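You operate a simulated robot arm through the tools that you are given. There is no shell and no other tool. Be economical: measure what you need, move in short steps, check, and stop when the job is done.

Carry out the task below with a simulated robot arm. There is one attempt and no reset: what you move stays moved.

## Task
Lift the lid of the pine box open.

It is judged by the outcome, as a careful person would: the job done as asked, and still so three seconds after it is handed in. It fails if anything else is knocked over, pushed out of place, dropped, spilled or broken. Lids that push on must go on centred and level and be pressed home; caps that screw on are set level and turned clockwise until they are tight.

## Robot
A 7-joint arm with a two-finger parallel gripper, fixed in place. Base frame: the origin is at the foot of the arm, x ahead of it, y to its left, z up. Lengths are in mm, angles in degrees, forces in N, time in s.
With the tool pointing down near the work surface it reaches from about 120 to 580 mm from the base axis. Its first joint turns from -66.0 to 66.0 degrees. Payload 2.6 kg.
Tool frame: the origin (TCP) lies between the finger pads and is the grasp point; the fingertips stand 30 mm ahead of it; z points along the fingers, y is the line along which they close. The gripper opens to 94 mm. The fingers are 28 mm wide and 10 mm thick; the gripper's body (50 by 96 mm) begins 55 mm behind the TCP.
Orientation is told as [roll, pitch, yaw] about the base's x, y, z axes, in that order, counted from this pose: with the fingers straight down and closing along the base's y, the tool's x points along the base's -x, its y along +y and its z along -z.

## Interface
- The arm moves only by the tool step_arm. Its arguments are lists of equal length, an entry for each row: "delta_rot": the turn, a rotation vector about the tool's x, y, z in degrees, a list of three; "delta_pos": the shift along the tool's x, y, z in mm, a list of three; "claw": the finger opening in mm, from 0 to 94. In form: {"delta_rot": [[rx, ry, rz], ...], "delta_pos": [[x, y, z], ...], "claw": [claw, ...]}. A call has 1 to 12 rows; each row shifts and turns the commanded pose from where the row before left it, along the tool's axes as they then stand. Rows are played at 5 a second. More than 50 mm and 8.6 degrees between two rows, or a gripper value outside its range, and nothing of the call is played. A pose out of reach is approached as far as the arm can. The call stops where the force on the tool passes 40 N (or 10 N more than at its start, if that is more) or the arm is blocked; 0.2 s more then pass. Each finger travels about 72 mm/s and halts on what it meets, pressing with about 30 N; the grip force reading is that of the motor and also rises with nothing between the fingers. The clock runs only during rows and for 0.2 s after the last one: add rows that do not move to give the fingers time. It gives the time, the measured TCP pose, the force on the tool (base axes), the opening and the grip force at its end, in the units of the frame above (readings bear some noise), and new pictures: "show" is both (left out), scene, wrist or none.
- Cameras (640 x 400 px; columns grow to the right, rows downward): "scene" is fixed at [55.7, 444.7, 581]; the picture's right is [-0.61, -0.79, 0.00], its down [-0.32, 0.24, -0.92] and it looks along [0.73, -0.56, -0.40] (base axes); focal length 347 px, centre (320, 200). "wrist" rides on the gripper at [-37, 0, -58] in the tool frame; the picture's right is [0.00, -1.00, 0.00], its down [0.97, 0.00, -0.24] and it looks along [0.24, 0.00, 0.97] (tool axes); focal length 218 px, centre (320, 200).
- pixel_to_xyz(camera, pixels): for up to 12 pixels [column, row] of the newest picture of that camera ("zoom" is the newest enlarged one), the place [x, y, z] in the base frame of the surface seen there, good to about 2 mm. It takes no simulated time.
- zoom(camera, box): a new picture of the part [left, top, right, bottom] of that camera's present view, enlarged. It takes no simulated time.
- finish_job(): hands the job in; it is judged then, once.

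Keep the steps short. Do not move on a guess: measure, check each grasp and each placing, and mend mistakes. In all there are 60 turns and 120 pictures (those below and enlarged ones count). Leave the gripper open and the arm clear of the work at the hand-in unless told otherwise, and finish with a single line.

The tools are called after ">>>" as name(argument=value, ...) on one line, values as JSON. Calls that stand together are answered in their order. step_arm: Moves the arm, as the interface text tells. Its arguments: {"type":"object","properties":{"delta_rot":{"type":"array","items":{"type":"array","items":{"type":"number"}}},"delta_pos":{"type":"array","items":{"type":"array","items":{"type":"number"}}},"claw":{"type":"array","items":{"type":"number"}},"show":{"type":"string","enum":["both","scene","wrist","none"]}},"required":["delta_rot","delta_pos","claw"]} The other tools are called the same way: pixel_to_xyz (camera, pixels) gives the place of the surface under pixels of a picture; zoom (camera, box) takes an enlarged picture of a part of a camera's view; finish_job () hands the job in.

At the start:

```text
clock: 0.0
tool_pos: [320.1, 166.2, 401.9]
orientation: [-0.1, 0.0, 0.1]
wrist_force: [-0.3, 0.5, -0.8]
gripper_width: 94.1
grip_force: 0.1
```

scene: 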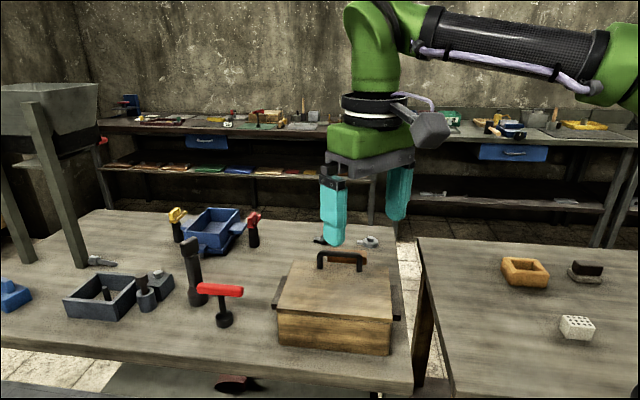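
wrist: 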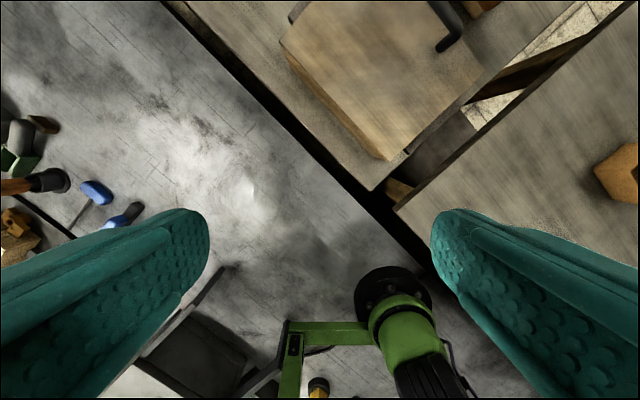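

The pine box is at about (335,305) in the scene view, with a dark handle at (340,260). I'll zoom in and measure it.

>>> zoom(camera="scene", box=[240, 220, 432, 370])

>>> pixel_to_xyz(camera="scene", pixels=[[320, 258], [340, 254], [360, 257], [275, 304], [391, 318], [389, 270], [297, 262], [279, 344], [389, 354], [335, 290], [320, 268], [361, 270]])

```text
2.67 times, centred on (336, 295) of scene
```

zoom: 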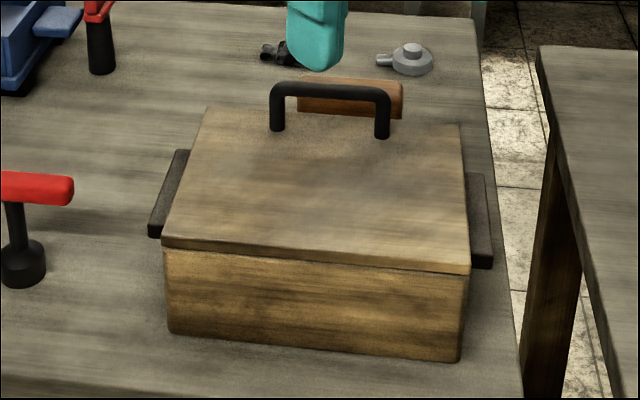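

```text
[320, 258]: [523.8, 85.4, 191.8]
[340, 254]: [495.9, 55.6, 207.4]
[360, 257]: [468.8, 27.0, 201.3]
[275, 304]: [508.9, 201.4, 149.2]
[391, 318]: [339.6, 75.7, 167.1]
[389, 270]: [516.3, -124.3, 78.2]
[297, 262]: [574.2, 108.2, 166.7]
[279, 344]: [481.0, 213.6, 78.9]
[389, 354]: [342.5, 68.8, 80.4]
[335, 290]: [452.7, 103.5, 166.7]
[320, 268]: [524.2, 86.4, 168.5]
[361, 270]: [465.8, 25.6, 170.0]
```

The handle sits near the far edge of the lid, so the hinge is probably on the camera side. I'll measure the lid corners, the handle bar, and the brown piece behind it.

>>> pixel_to_xyz(camera="zoom", pixels=[[166, 238], [464, 264], [456, 130], [210, 113], [285, 88], [330, 91], [376, 96], [345, 82], [395, 100], [350, 110], [172, 190], [482, 215]])

>>> zoom(camera="scene", box=[300, 230, 396, 290])

>>> zoom(camera="wrist", box=[250, 0, 570, 200])

```text
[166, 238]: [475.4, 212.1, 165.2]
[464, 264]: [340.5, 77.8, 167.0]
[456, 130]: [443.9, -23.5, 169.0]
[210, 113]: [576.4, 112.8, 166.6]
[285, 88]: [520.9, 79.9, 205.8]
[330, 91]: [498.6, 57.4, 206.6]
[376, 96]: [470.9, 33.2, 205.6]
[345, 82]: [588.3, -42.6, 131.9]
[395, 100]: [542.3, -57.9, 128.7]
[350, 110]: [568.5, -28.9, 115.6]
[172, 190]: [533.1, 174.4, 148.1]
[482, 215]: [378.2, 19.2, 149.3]
```

```text
6.67 times, centred on (348, 260) of scene
```

zoom: 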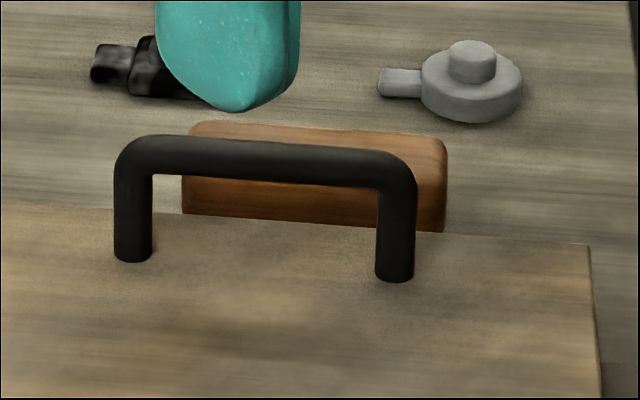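

```text
2.00 times, centred on (410, 100) of wrist
```

zoom: 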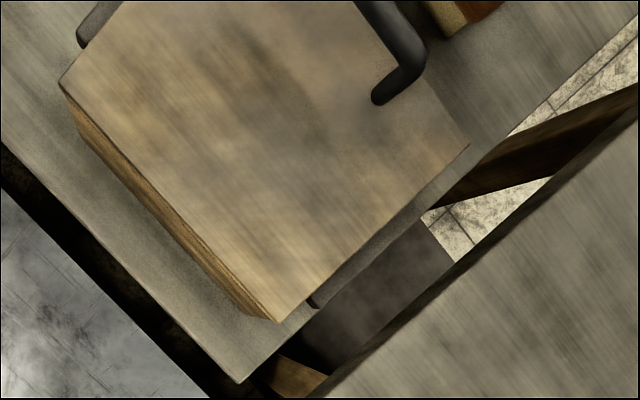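

The lid's long edges run along (0.707, 0.707). The bar is centred near (498, 55), runs parallel to those edges, and its top is at z≈207. I'll yaw 45° so the fingers close across the bar, then move above it at z≈280.

>>> step_arm(delta_rot=[[0, 0, -7.5], [0, 0, -7.5], [0, 0, -7.5], [0, 0, -7.5], [0, 0, -7.5], [0, 0, -7.5], [0, 0, 0], [0, 0, 0], [0, 0, 0], [0, 0, 0], [0, 0, 0], [0, 0, 0]], delta_pos=[[0, 0, 0], [0, 0, 0], [0, 0, 0], [0, 0, 0], [0, 0, 0], [0, 0, 0], [-9, -40, 0], [-9, -41, 20], [-9, -41, 25], [-10, -41, 35], [-10, -42, 42], [0, 0, 0]], claw=[94, 90, 86, 82, 78, 74, 70, 66, 62, 60, 60, 60])

```text
refused: row 10 steps farther than a row can; nothing moved
```

The vector limit was exceeded in row 10, so I'll spread the descent over more rows.

>>> step_arm(delta_rot=[[0, 0, -7.5], [0, 0, -7.5], [0, 0, -7.5], [0, 0, -7.5], [0, 0, -7.5], [0, 0, -7.5], [0, 0, 0], [0, 0, 0], [0, 0, 0], [0, 0, 0], [0, 0, 0], [0, 0, 0]], delta_pos=[[0, 0, 10], [0, 0, 10], [0, 0, 10], [0, 0, 10], [0, 0, 10], [0, 0, 10], [-9, -40, 12], [-9, -41, 12], [-9, -41, 12], [-10, -41, 12], [-10, -42, 12], [0, 0, 0]], claw=[94, 90, 86, 82, 78, 74, 70, 66, 62, 60, 60, 60])

```text
clock: 2.6
tool_pos: [500.3, 54.9, 280.9]
orientation: [-0.1, -0.1, 45.0]
wrist_force: [-0.1, 0.0, -0.2]
gripper_width: 60.3
grip_force: 0.0
```

scene: 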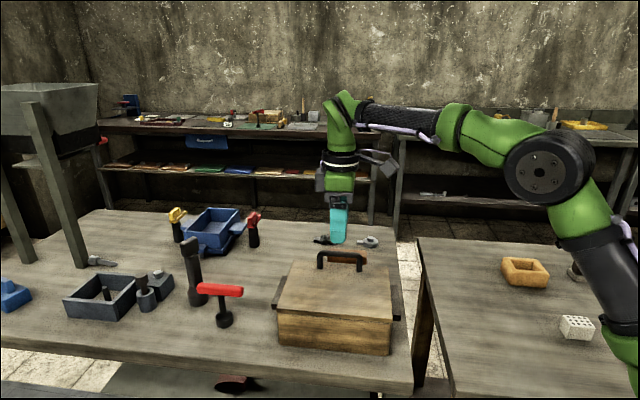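
wrist: 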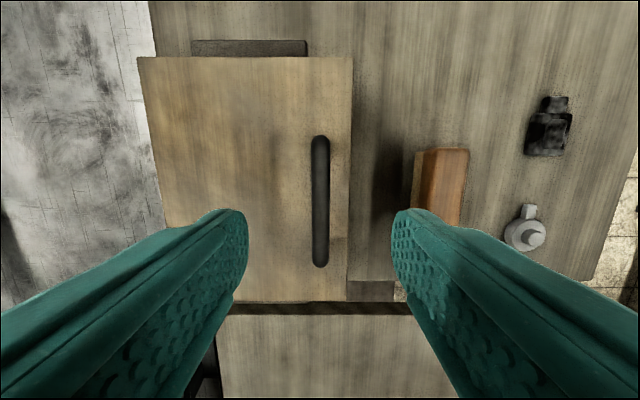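

The bar is at column 320 in the wrist view, midway between the fingers. I'll measure its middle and ends from here.

>>> pixel_to_xyz(camera="wrist", pixels=[[320, 145], [320, 200], [320, 255], [315, 200], [326, 200], [150, 70], [345, 65], [343, 290], [425, 180]])

```text
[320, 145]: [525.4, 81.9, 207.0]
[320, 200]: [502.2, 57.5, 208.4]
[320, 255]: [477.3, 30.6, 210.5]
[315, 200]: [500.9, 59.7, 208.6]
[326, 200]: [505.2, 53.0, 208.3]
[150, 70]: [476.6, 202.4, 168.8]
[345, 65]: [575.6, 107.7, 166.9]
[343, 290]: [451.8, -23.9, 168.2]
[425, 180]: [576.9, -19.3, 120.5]
```

The bar's centre is about (501, 56, 202). I'll descend to TCP z≈216 so the fingertips end 16 mm below the bar centre and stay clear of the lid, then close.

>>> step_arm(delta_rot=[[0, 0, 0], [0, 0, 0], [0, 0, 0], [0, 0, 0], [0, 0, 0], [0, 0, 0], [0, 0, 0], [0, 0, 0], [0, 0, 0]], delta_pos=[[0, 0, 20], [0, 0, 20], [0, 0, 15], [0, 0, 10], [0, 0, 0], [0, 0, 0], [0, 0, 0], [0, 0, 0], [0, 0, 0]], claw=[60, 60, 60, 60, 40, 20, 5, 5, 5])

```text
clock: 4.6
tool_pos: [498.2, 53.6, 215.9]
orientation: [-0.1, 0.1, 45.1]
wrist_force: [0.0, 0.6, -0.7]
gripper_width: 11.4
grip_force: 45.0
```

scene: 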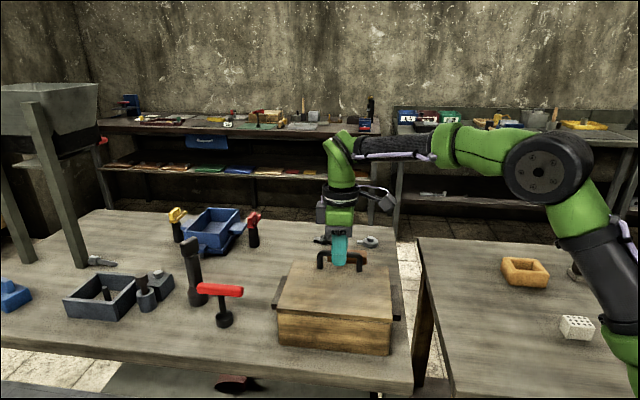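
wrist: 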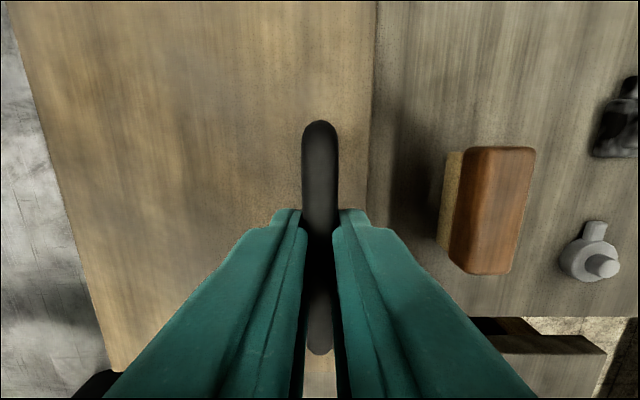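

I have the bar, with the opening stopped at 11.4 mm. Next is a short 8–10° lift along the arc about the near edge, watching the force and the lid.

>>> step_arm(delta_rot=[[0, 0, 0], [0, 0, 0], [0, 0, 0], [0, 0, 0]], delta_pos=[[0, 2, -5.5], [0, 2.2, -5.5], [0, 2.5, -5.4], [0, 2.6, -5.2]], claw=[5, 5, 5, 5])

>>> zoom(camera="scene", box=[240, 220, 432, 370])

```text
clock: 5.6
tool_pos: [492.9, 60.6, 239.9]
orientation: [-0.1, 0.0, 44.9]
wrist_force: [2.2, -5.2, 0.0]
gripper_width: 11.4
grip_force: 44.7
```

scene: 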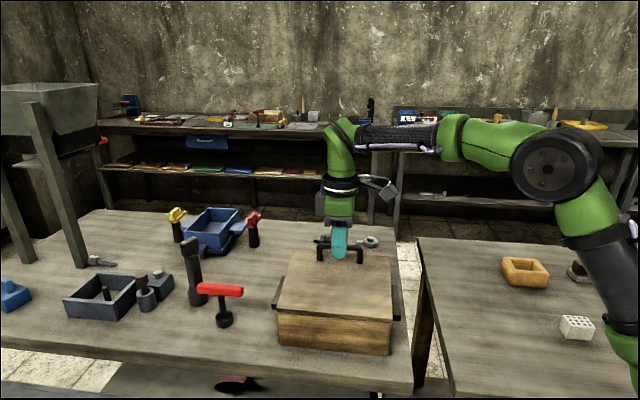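
wrist: 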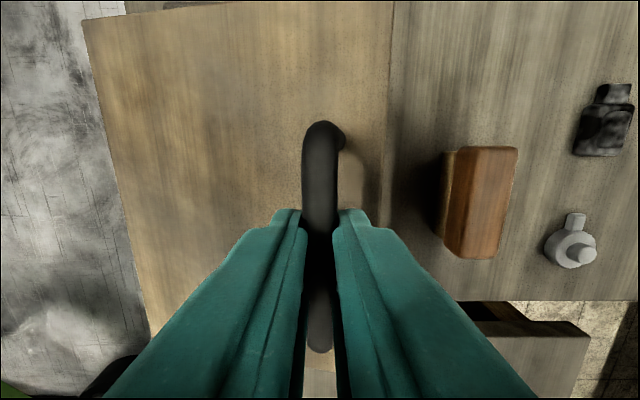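

```text
2.67 times, centred on (336, 295) of scene
```

zoom: 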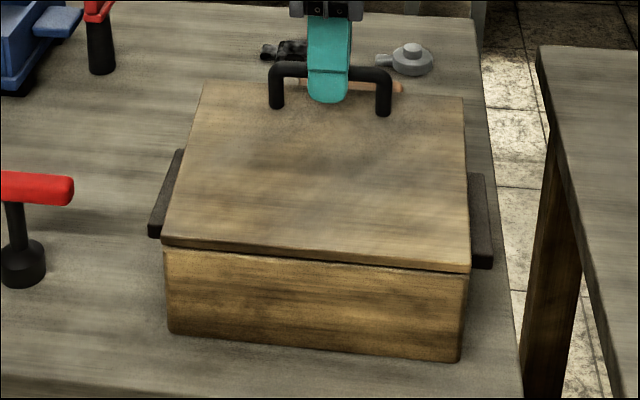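

The lid is hinged at the near edge and opening, with about 5 N of force. I'll continue along the arc to roughly 40°.

>>> step_arm(delta_rot=[[0, 0, 0], [0, 0, 0], [0, 0, 0], [0, 0, 0], [0, 0, 0], [0, 0, 0]], delta_pos=[[0, 4.4, -7], [0, 4.5, -7], [0, 10.5, -12.9], [0, 12.1, -11.4], [0, 13.3, -9.9], [0, 0, 0]], claw=[5, 5, 5, 5, 5, 5])

```text
clock: 7.0
tool_pos: [460.8, 91.8, 288.9]
orientation: [-0.3, -0.3, 44.9]
wrist_force: [11.7, -14.6, 24.5]
gripper_width: 11.4
grip_force: 44.7
```

scene: 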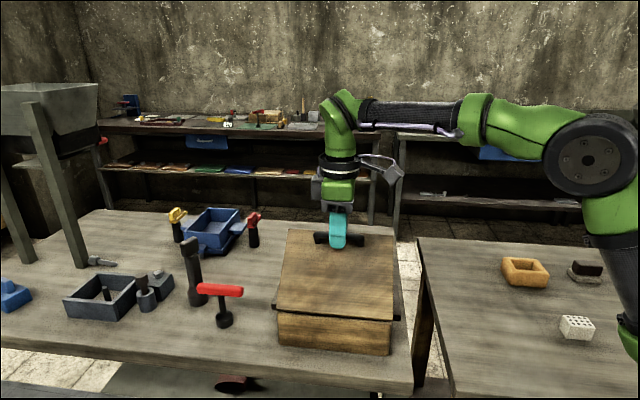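
wrist: 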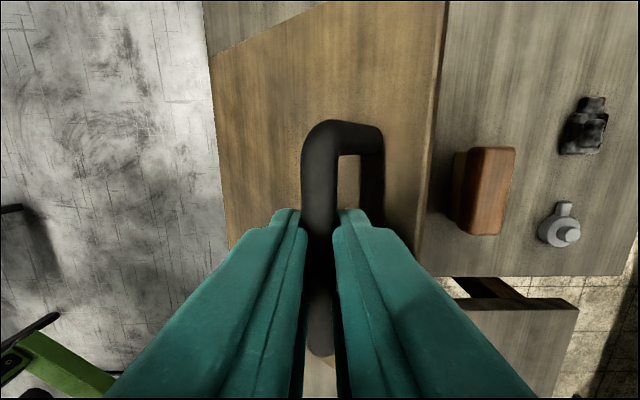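

Force has built to about 31 N, directed outward, so my arc radius is slightly too small. I'll measure the lid's present angle and the hinge line before going on.

>>> zoom(camera="scene", box=[256, 210, 416, 360])

>>> pixel_to_xyz(camera="scene", pixels=[[335, 308], [335, 300], [335, 280], [335, 262], [310, 235], [365, 236], [300, 250], [335, 315], [335, 325], [375, 240]])

```text
2.67 times, centred on (336, 285) of scene
```

zoom: 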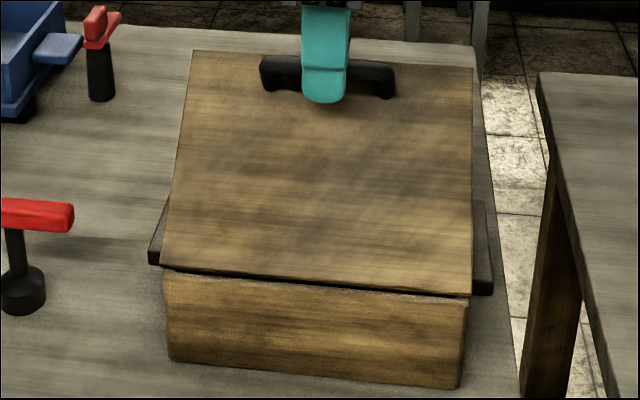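

```text
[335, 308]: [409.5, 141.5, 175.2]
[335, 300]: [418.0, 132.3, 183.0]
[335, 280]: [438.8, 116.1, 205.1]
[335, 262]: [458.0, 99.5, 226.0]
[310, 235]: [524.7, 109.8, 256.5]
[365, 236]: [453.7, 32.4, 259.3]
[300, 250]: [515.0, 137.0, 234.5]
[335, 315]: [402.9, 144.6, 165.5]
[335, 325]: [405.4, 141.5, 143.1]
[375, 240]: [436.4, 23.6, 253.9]
```

The lid is at about 39°. The force is almost purely radial, so I'll ease the tool 2 mm outward and see whether it drops.

>>> step_arm(delta_rot=[[0, 0, 0], [0, 0, 0]], delta_pos=[[0, -1.1, -1.7], [0, 0, 0]], claw=[5, 5], show="none")

```text
clock: 7.6
tool_pos: [460.9, 91.4, 288.7]
orientation: [0.0, -0.1, 44.8]
wrist_force: [3.7, -13.8, 16.8]
gripper_width: 11.2
grip_force: 44.4
```

The force fell to about 22 N, so the hinge is higher and nearer than I assumed: about v=182, z=168, with R≈137.5. I'll continue on that corrected arc.

>>> step_arm(delta_rot=[[0, 0, 0], [0, 0, 0], [0, 0, 0], [0, 0, 0]], delta_pos=[[0, 4, -7], [0, 7, -4.4], [0, 7.4, -4], [0, 7.6, -3.5]], claw=[5, 5, 5, 5], show="scene")

```text
clock: 8.6
tool_pos: [441.3, 110.5, 304.5]
orientation: [0.5, 0.5, 45.0]
wrist_force: [-20.8, -9.0, -25.6]
gripper_width: 11.6
grip_force: 45.1
```

scene: 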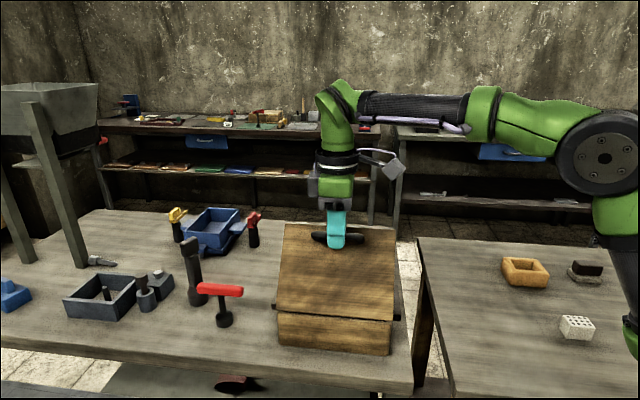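

The force has now reversed and points inward and down, so I'm slightly too far out. I'll ease 3 mm down and 2 mm along −u, then re-read.

>>> step_arm(delta_rot=[[0, 0, 0], [0, 0, 0], [0, 0, 0]], delta_pos=[[0, 1, 2.5], [1.5, 0, 0], [0, 0, 0]], claw=[5, 5, 5], show="wrist")

>>> zoom(camera="scene", box=[256, 190, 416, 290])

>>> pixel_to_xyz(camera="scene", pixels=[[335, 305], [335, 295], [335, 275], [335, 260], [300, 235], [375, 245], [335, 316], [295, 250], [380, 260]])

```text
clock: 9.4
tool_pos: [441.3, 111.6, 305.1]
orientation: [0.2, -0.1, 45.1]
wrist_force: [-4.6, 3.0, -17.6]
gripper_width: 11.4
grip_force: 44.8
```

wrist: 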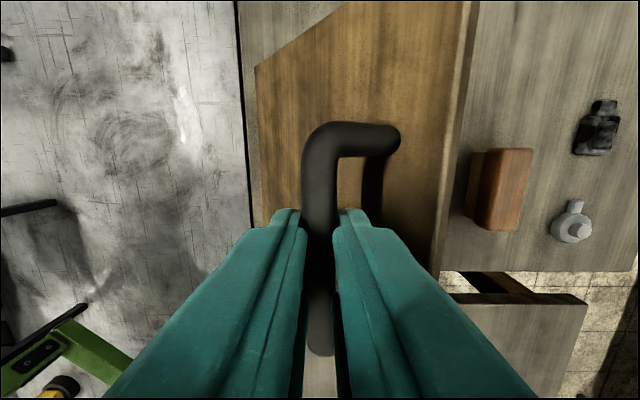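

```text
4.00 times, centred on (336, 240) of scene
```

zoom: 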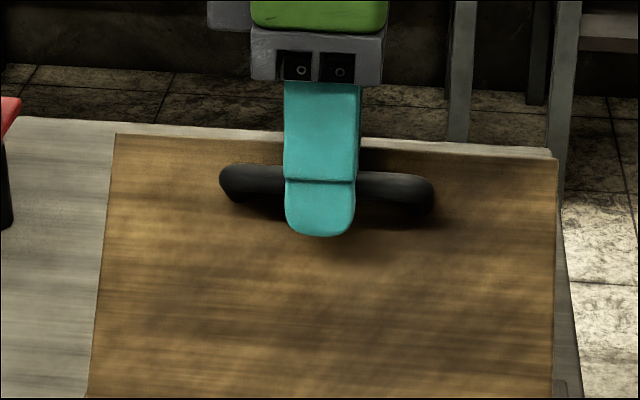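

```text
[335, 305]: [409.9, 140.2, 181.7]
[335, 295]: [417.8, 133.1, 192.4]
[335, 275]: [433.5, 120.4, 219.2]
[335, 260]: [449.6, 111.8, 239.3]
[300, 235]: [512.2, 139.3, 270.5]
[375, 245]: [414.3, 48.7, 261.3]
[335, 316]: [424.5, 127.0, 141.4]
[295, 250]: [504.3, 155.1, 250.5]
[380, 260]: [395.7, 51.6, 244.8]
```

The lid is now at about 51°. A fit over all the points puts the hinge at v≈182.5, z≈163.5 with R≈137.4. I'll continue to roughly 65° in half steps.

>>> step_arm(delta_rot=[[0, 0, 0], [0, 0, 0], [0, 0, 0], [0, 0, 0], [0, 0, 0]], delta_pos=[[0, 8.5, -2.1], [0, 8.6, -2.1], [0, 8.2, -2], [0, 8.3, -1.4], [0, 0, 0]], claw=[5, 5, 5, 5, 5], show="scene")

```text
clock: 10.6
tool_pos: [418.8, 133.8, 313.8]
orientation: [-0.2, -0.3, 44.9]
wrist_force: [17.7, 13.8, 7.0]
gripper_width: 11.3
grip_force: 45.2
```

scene: 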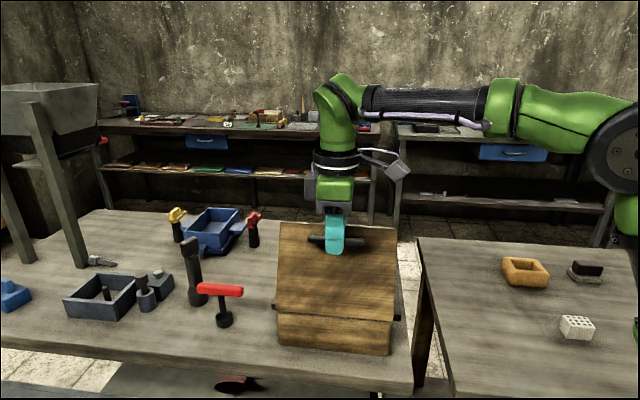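

The radial force is small at 7 N. There is a 22 N sideways component along +u, so I'll undo the 1.5 mm side shift and carry on past vertical for the bar.

>>> step_arm(delta_rot=[[0, 0, 0], [0, 0, 0], [0, 0, 0], [0, 0, 0], [0, 0, 0], [0, 0, 0]], delta_pos=[[-1.5, 0, 0], [0, 8.3, -1.1], [0, 8.4, -0.8], [0, 8.4, 0.1], [0, 8.4, 0.7], [0, 0, 0]], claw=[5, 5, 5, 5, 5, 5], show="scene")

```text
clock: 12.0
tool_pos: [395.2, 159.2, 313.1]
orientation: [0.1, 0.1, 44.8]
wrist_force: [-16.6, -14.6, 20.0]
gripper_width: 11.5
grip_force: 44.8
```

scene: 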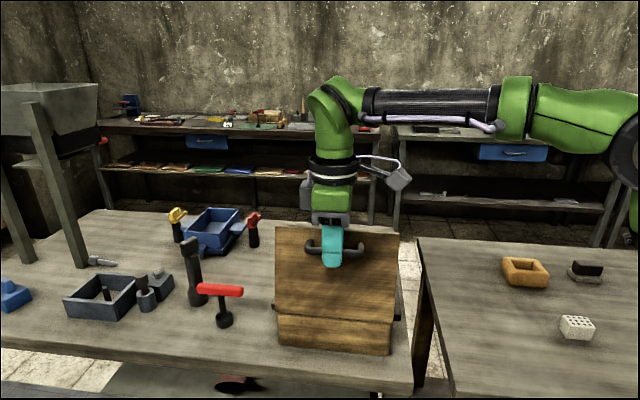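

The lid is at about 80°. The tool is pressing down slightly (+20 N in z), so I'll flatten the arc by 2–3 mm, shift 0.8 mm sideways, and continue to about 93°.

>>> step_arm(delta_rot=[[0, 0, 0], [0, 0, 0], [0, 0, 0], [0, 0, 0], [0, 0, 0]], delta_pos=[[0.8, 0, -2.5], [0, 8.2, 1.2], [0, 8.2, 1.6], [0, 8, 2.2], [0, 0, 0]], claw=[5, 5, 5, 5, 5])

```text
clock: 13.2
tool_pos: [377.8, 174.8, 310.6]
orientation: [0.1, 0.1, 45.0]
wrist_force: [13.3, 3.1, -21.7]
gripper_width: 11.3
grip_force: 44.8
```

scene: 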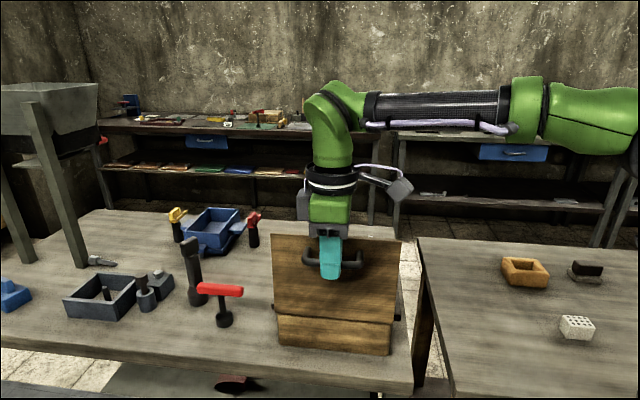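
wrist: 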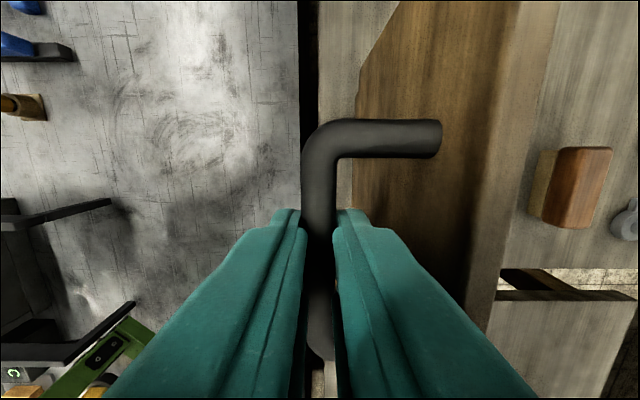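

The lid is near 90°. The force is now −22 N in z, so I'm slightly high. I'll continue with more descent toward about 100°, watching for the stop.

>>> step_arm(delta_rot=[[0, 0, 0], [0, 0, 0], [0, 0, 0], [0, 0, 0]], delta_pos=[[0, 0, 2], [0, 7.8, 3], [0, 7.6, 3.3], [0, 0, 0]], claw=[5, 5, 5, 5], show="scene")

```text
clock: 14.2
tool_pos: [365.7, 187.6, 305.2]
orientation: [-0.1, -0.2, 44.9]
wrist_force: [-0.6, 0.5, 6.3]
gripper_width: 11.3
grip_force: 45.0
```

scene: 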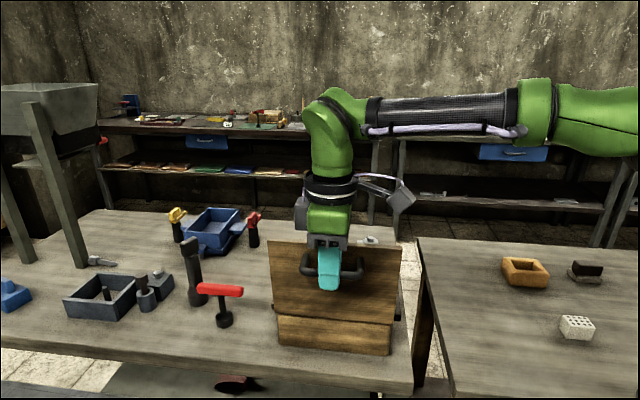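

Forces are low at about 6 N and the lid is at roughly 97°. I'll go on gently to find the hinge stop.

>>> step_arm(delta_rot=[[0, 0, 0], [0, 0, 0], [0, 0, 0]], delta_pos=[[0, 7.4, 3.3], [0, 7.2, 3.7], [0, 0, 0]], claw=[5, 5, 5], show="scene")

```text
clock: 15.0
tool_pos: [355.3, 196.5, 296.6]
orientation: [0.2, -0.1, 45.0]
wrist_force: [-5.3, 6.2, 14.2]
gripper_width: 11.8
grip_force: 44.9
```

scene: 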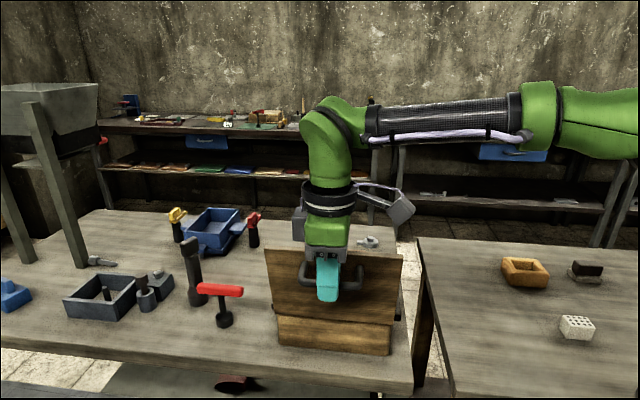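

No stop yet at about 104°. I'll take one more short move.

>>> step_arm(delta_rot=[[0, 0, 0], [0, 0, 0], [0, 0, 0]], delta_pos=[[0, 7, 3.6], [0, 6.8, 4.2], [0, 0, 0]], claw=[5, 5, 5], show="both")

```text
clock: 15.7
tool_pos: [350.8, 201.4, 292.5]
orientation: [-1.0, -0.6, 44.6]
wrist_force: [1.1, -1.5, 5.6]
gripper_width: 11.2
grip_force: 44.6
stopped in row 3: the force on the tool passed its limit (the readings are from after the stop); the commanded pose is now the measured one
```

scene: 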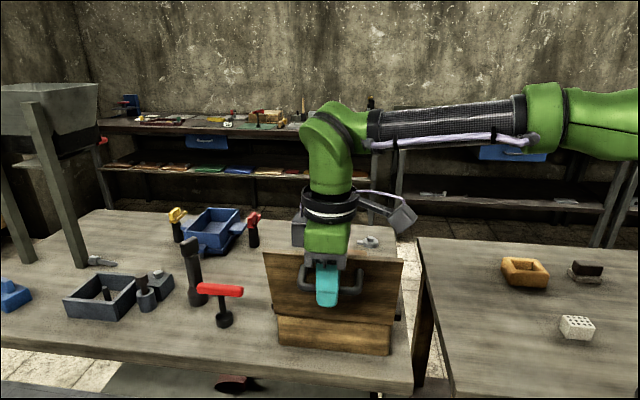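
wrist: 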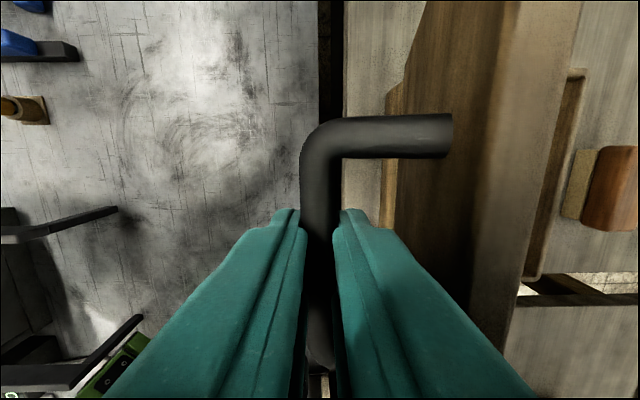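

The stop was reached at about 107°, past vertical, and the forces have relaxed. I'll release with a small opening, since the far finger is between bar and lid, and check that the lid stays.

>>> step_arm(delta_rot=[[0, 0, 0], [0, 0, 0], [0, 0, 0], [0, 0, 0]], delta_pos=[[0, 0, 0], [0, 0, 0], [0, 0, 0], [0, 0, 0]], claw=[15, 20, 24, 24])

```text
clock: 16.7
tool_pos: [350.9, 202.7, 291.3]
orientation: [-0.9, -0.6, 44.6]
wrist_force: [-0.6, 0.4, -0.1]
gripper_width: 23.8
grip_force: 0.0
```

scene: 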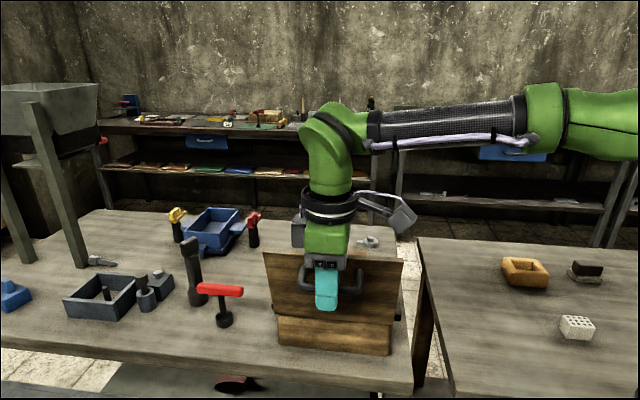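
wrist: 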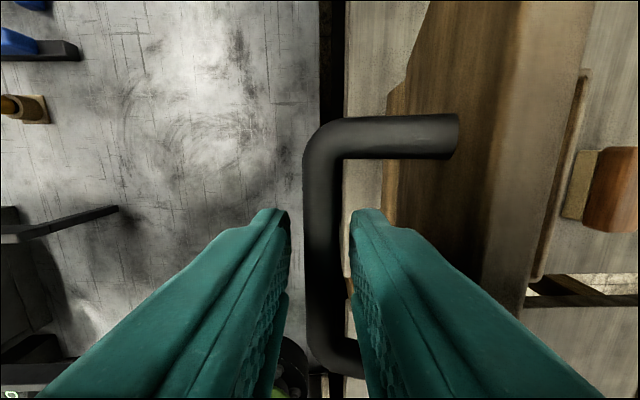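

The wrist force is zero and the lid is staying put. The bar sits a little nearer the right-hand finger, so I'll shift 2 mm that way and lift straight up.

>>> step_arm(delta_rot=[[0, 0, 0], [0, 0, 0], [0, 0, 0], [0, 0, 0], [0, 0, 0], [0, 0, 0]], delta_pos=[[0, -2.5, 0], [0, 0, -10], [0, 0, -15], [0, 0, -25], [0, 0, -35], [0, 0, -35]], claw=[24, 24, 24, 24, 24, 40])

```text
clock: 18.1
tool_pos: [350.8, 199.5, 413.0]
orientation: [-0.7, -0.5, 44.8]
wrist_force: [-0.9, 0.3, -0.2]
gripper_width: 40.0
grip_force: 0.0
```

scene: 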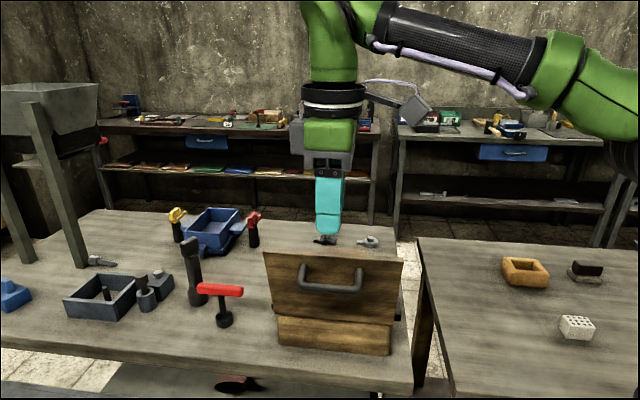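
wrist: 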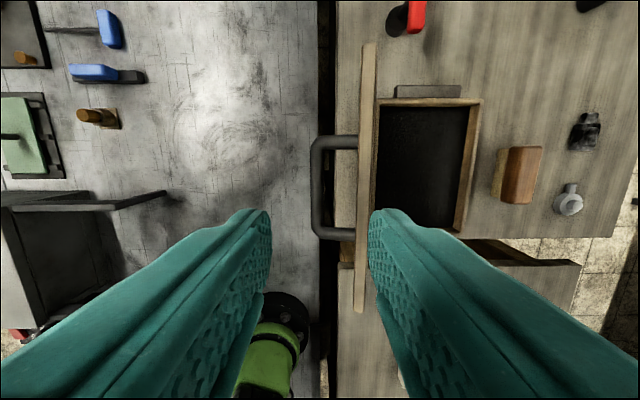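

The lid stands open and the arm is clear. I'll open the gripper, let about 2 s pass, and confirm the lid and box haven't moved.

>>> step_arm(delta_rot=[[0, 0, 0], [0, 0, 0], [0, 0, 0], [0, 0, 0], [0, 0, 0], [0, 0, 0], [0, 0, 0], [0, 0, 0], [0, 0, 0], [0, 0, 0]], delta_pos=[[0, 0, -20], [0, 0, 0], [0, 0, 0], [0, 0, 0], [0, 0, 0], [0, 0, 0], [0, 0, 0], [0, 0, 0], [0, 0, 0], [0, 0, 0]], claw=[60, 80, 94, 94, 94, 94, 94, 94, 94, 94], show="scene")

>>> pixel_to_xyz(camera="scene", pixels=[[279, 344], [389, 354], [275, 255], [395, 265]])

```text
clock: 20.3
tool_pos: [351.2, 198.8, 432.1]
orientation: [-0.9, -0.5, 44.7]
wrist_force: [-0.1, -0.3, -0.5]
gripper_width: 94.2
grip_force: 0.1
```

scene: 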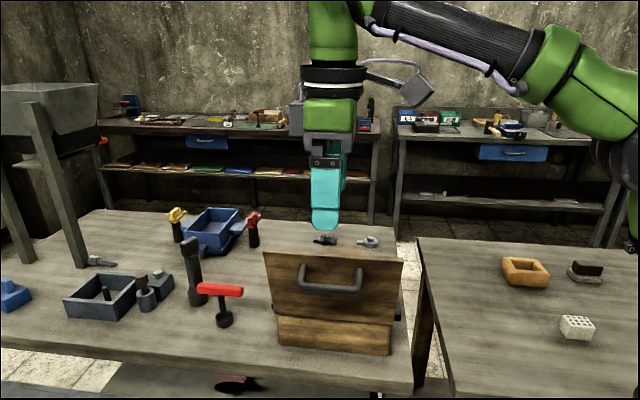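

```text
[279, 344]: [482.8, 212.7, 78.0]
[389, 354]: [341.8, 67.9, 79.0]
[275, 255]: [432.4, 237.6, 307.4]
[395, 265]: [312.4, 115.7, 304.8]
```

The box is where it started, the lid is steady past vertical, and the gripper is open and clear. I'm handing it in.

>>> finish_job()

```text
The job is handed in.
```

The pine box's lid is open, resting against its hinge stop at about 107°; the box has not moved, nothing else was disturbed, and the gripper is open and clear.
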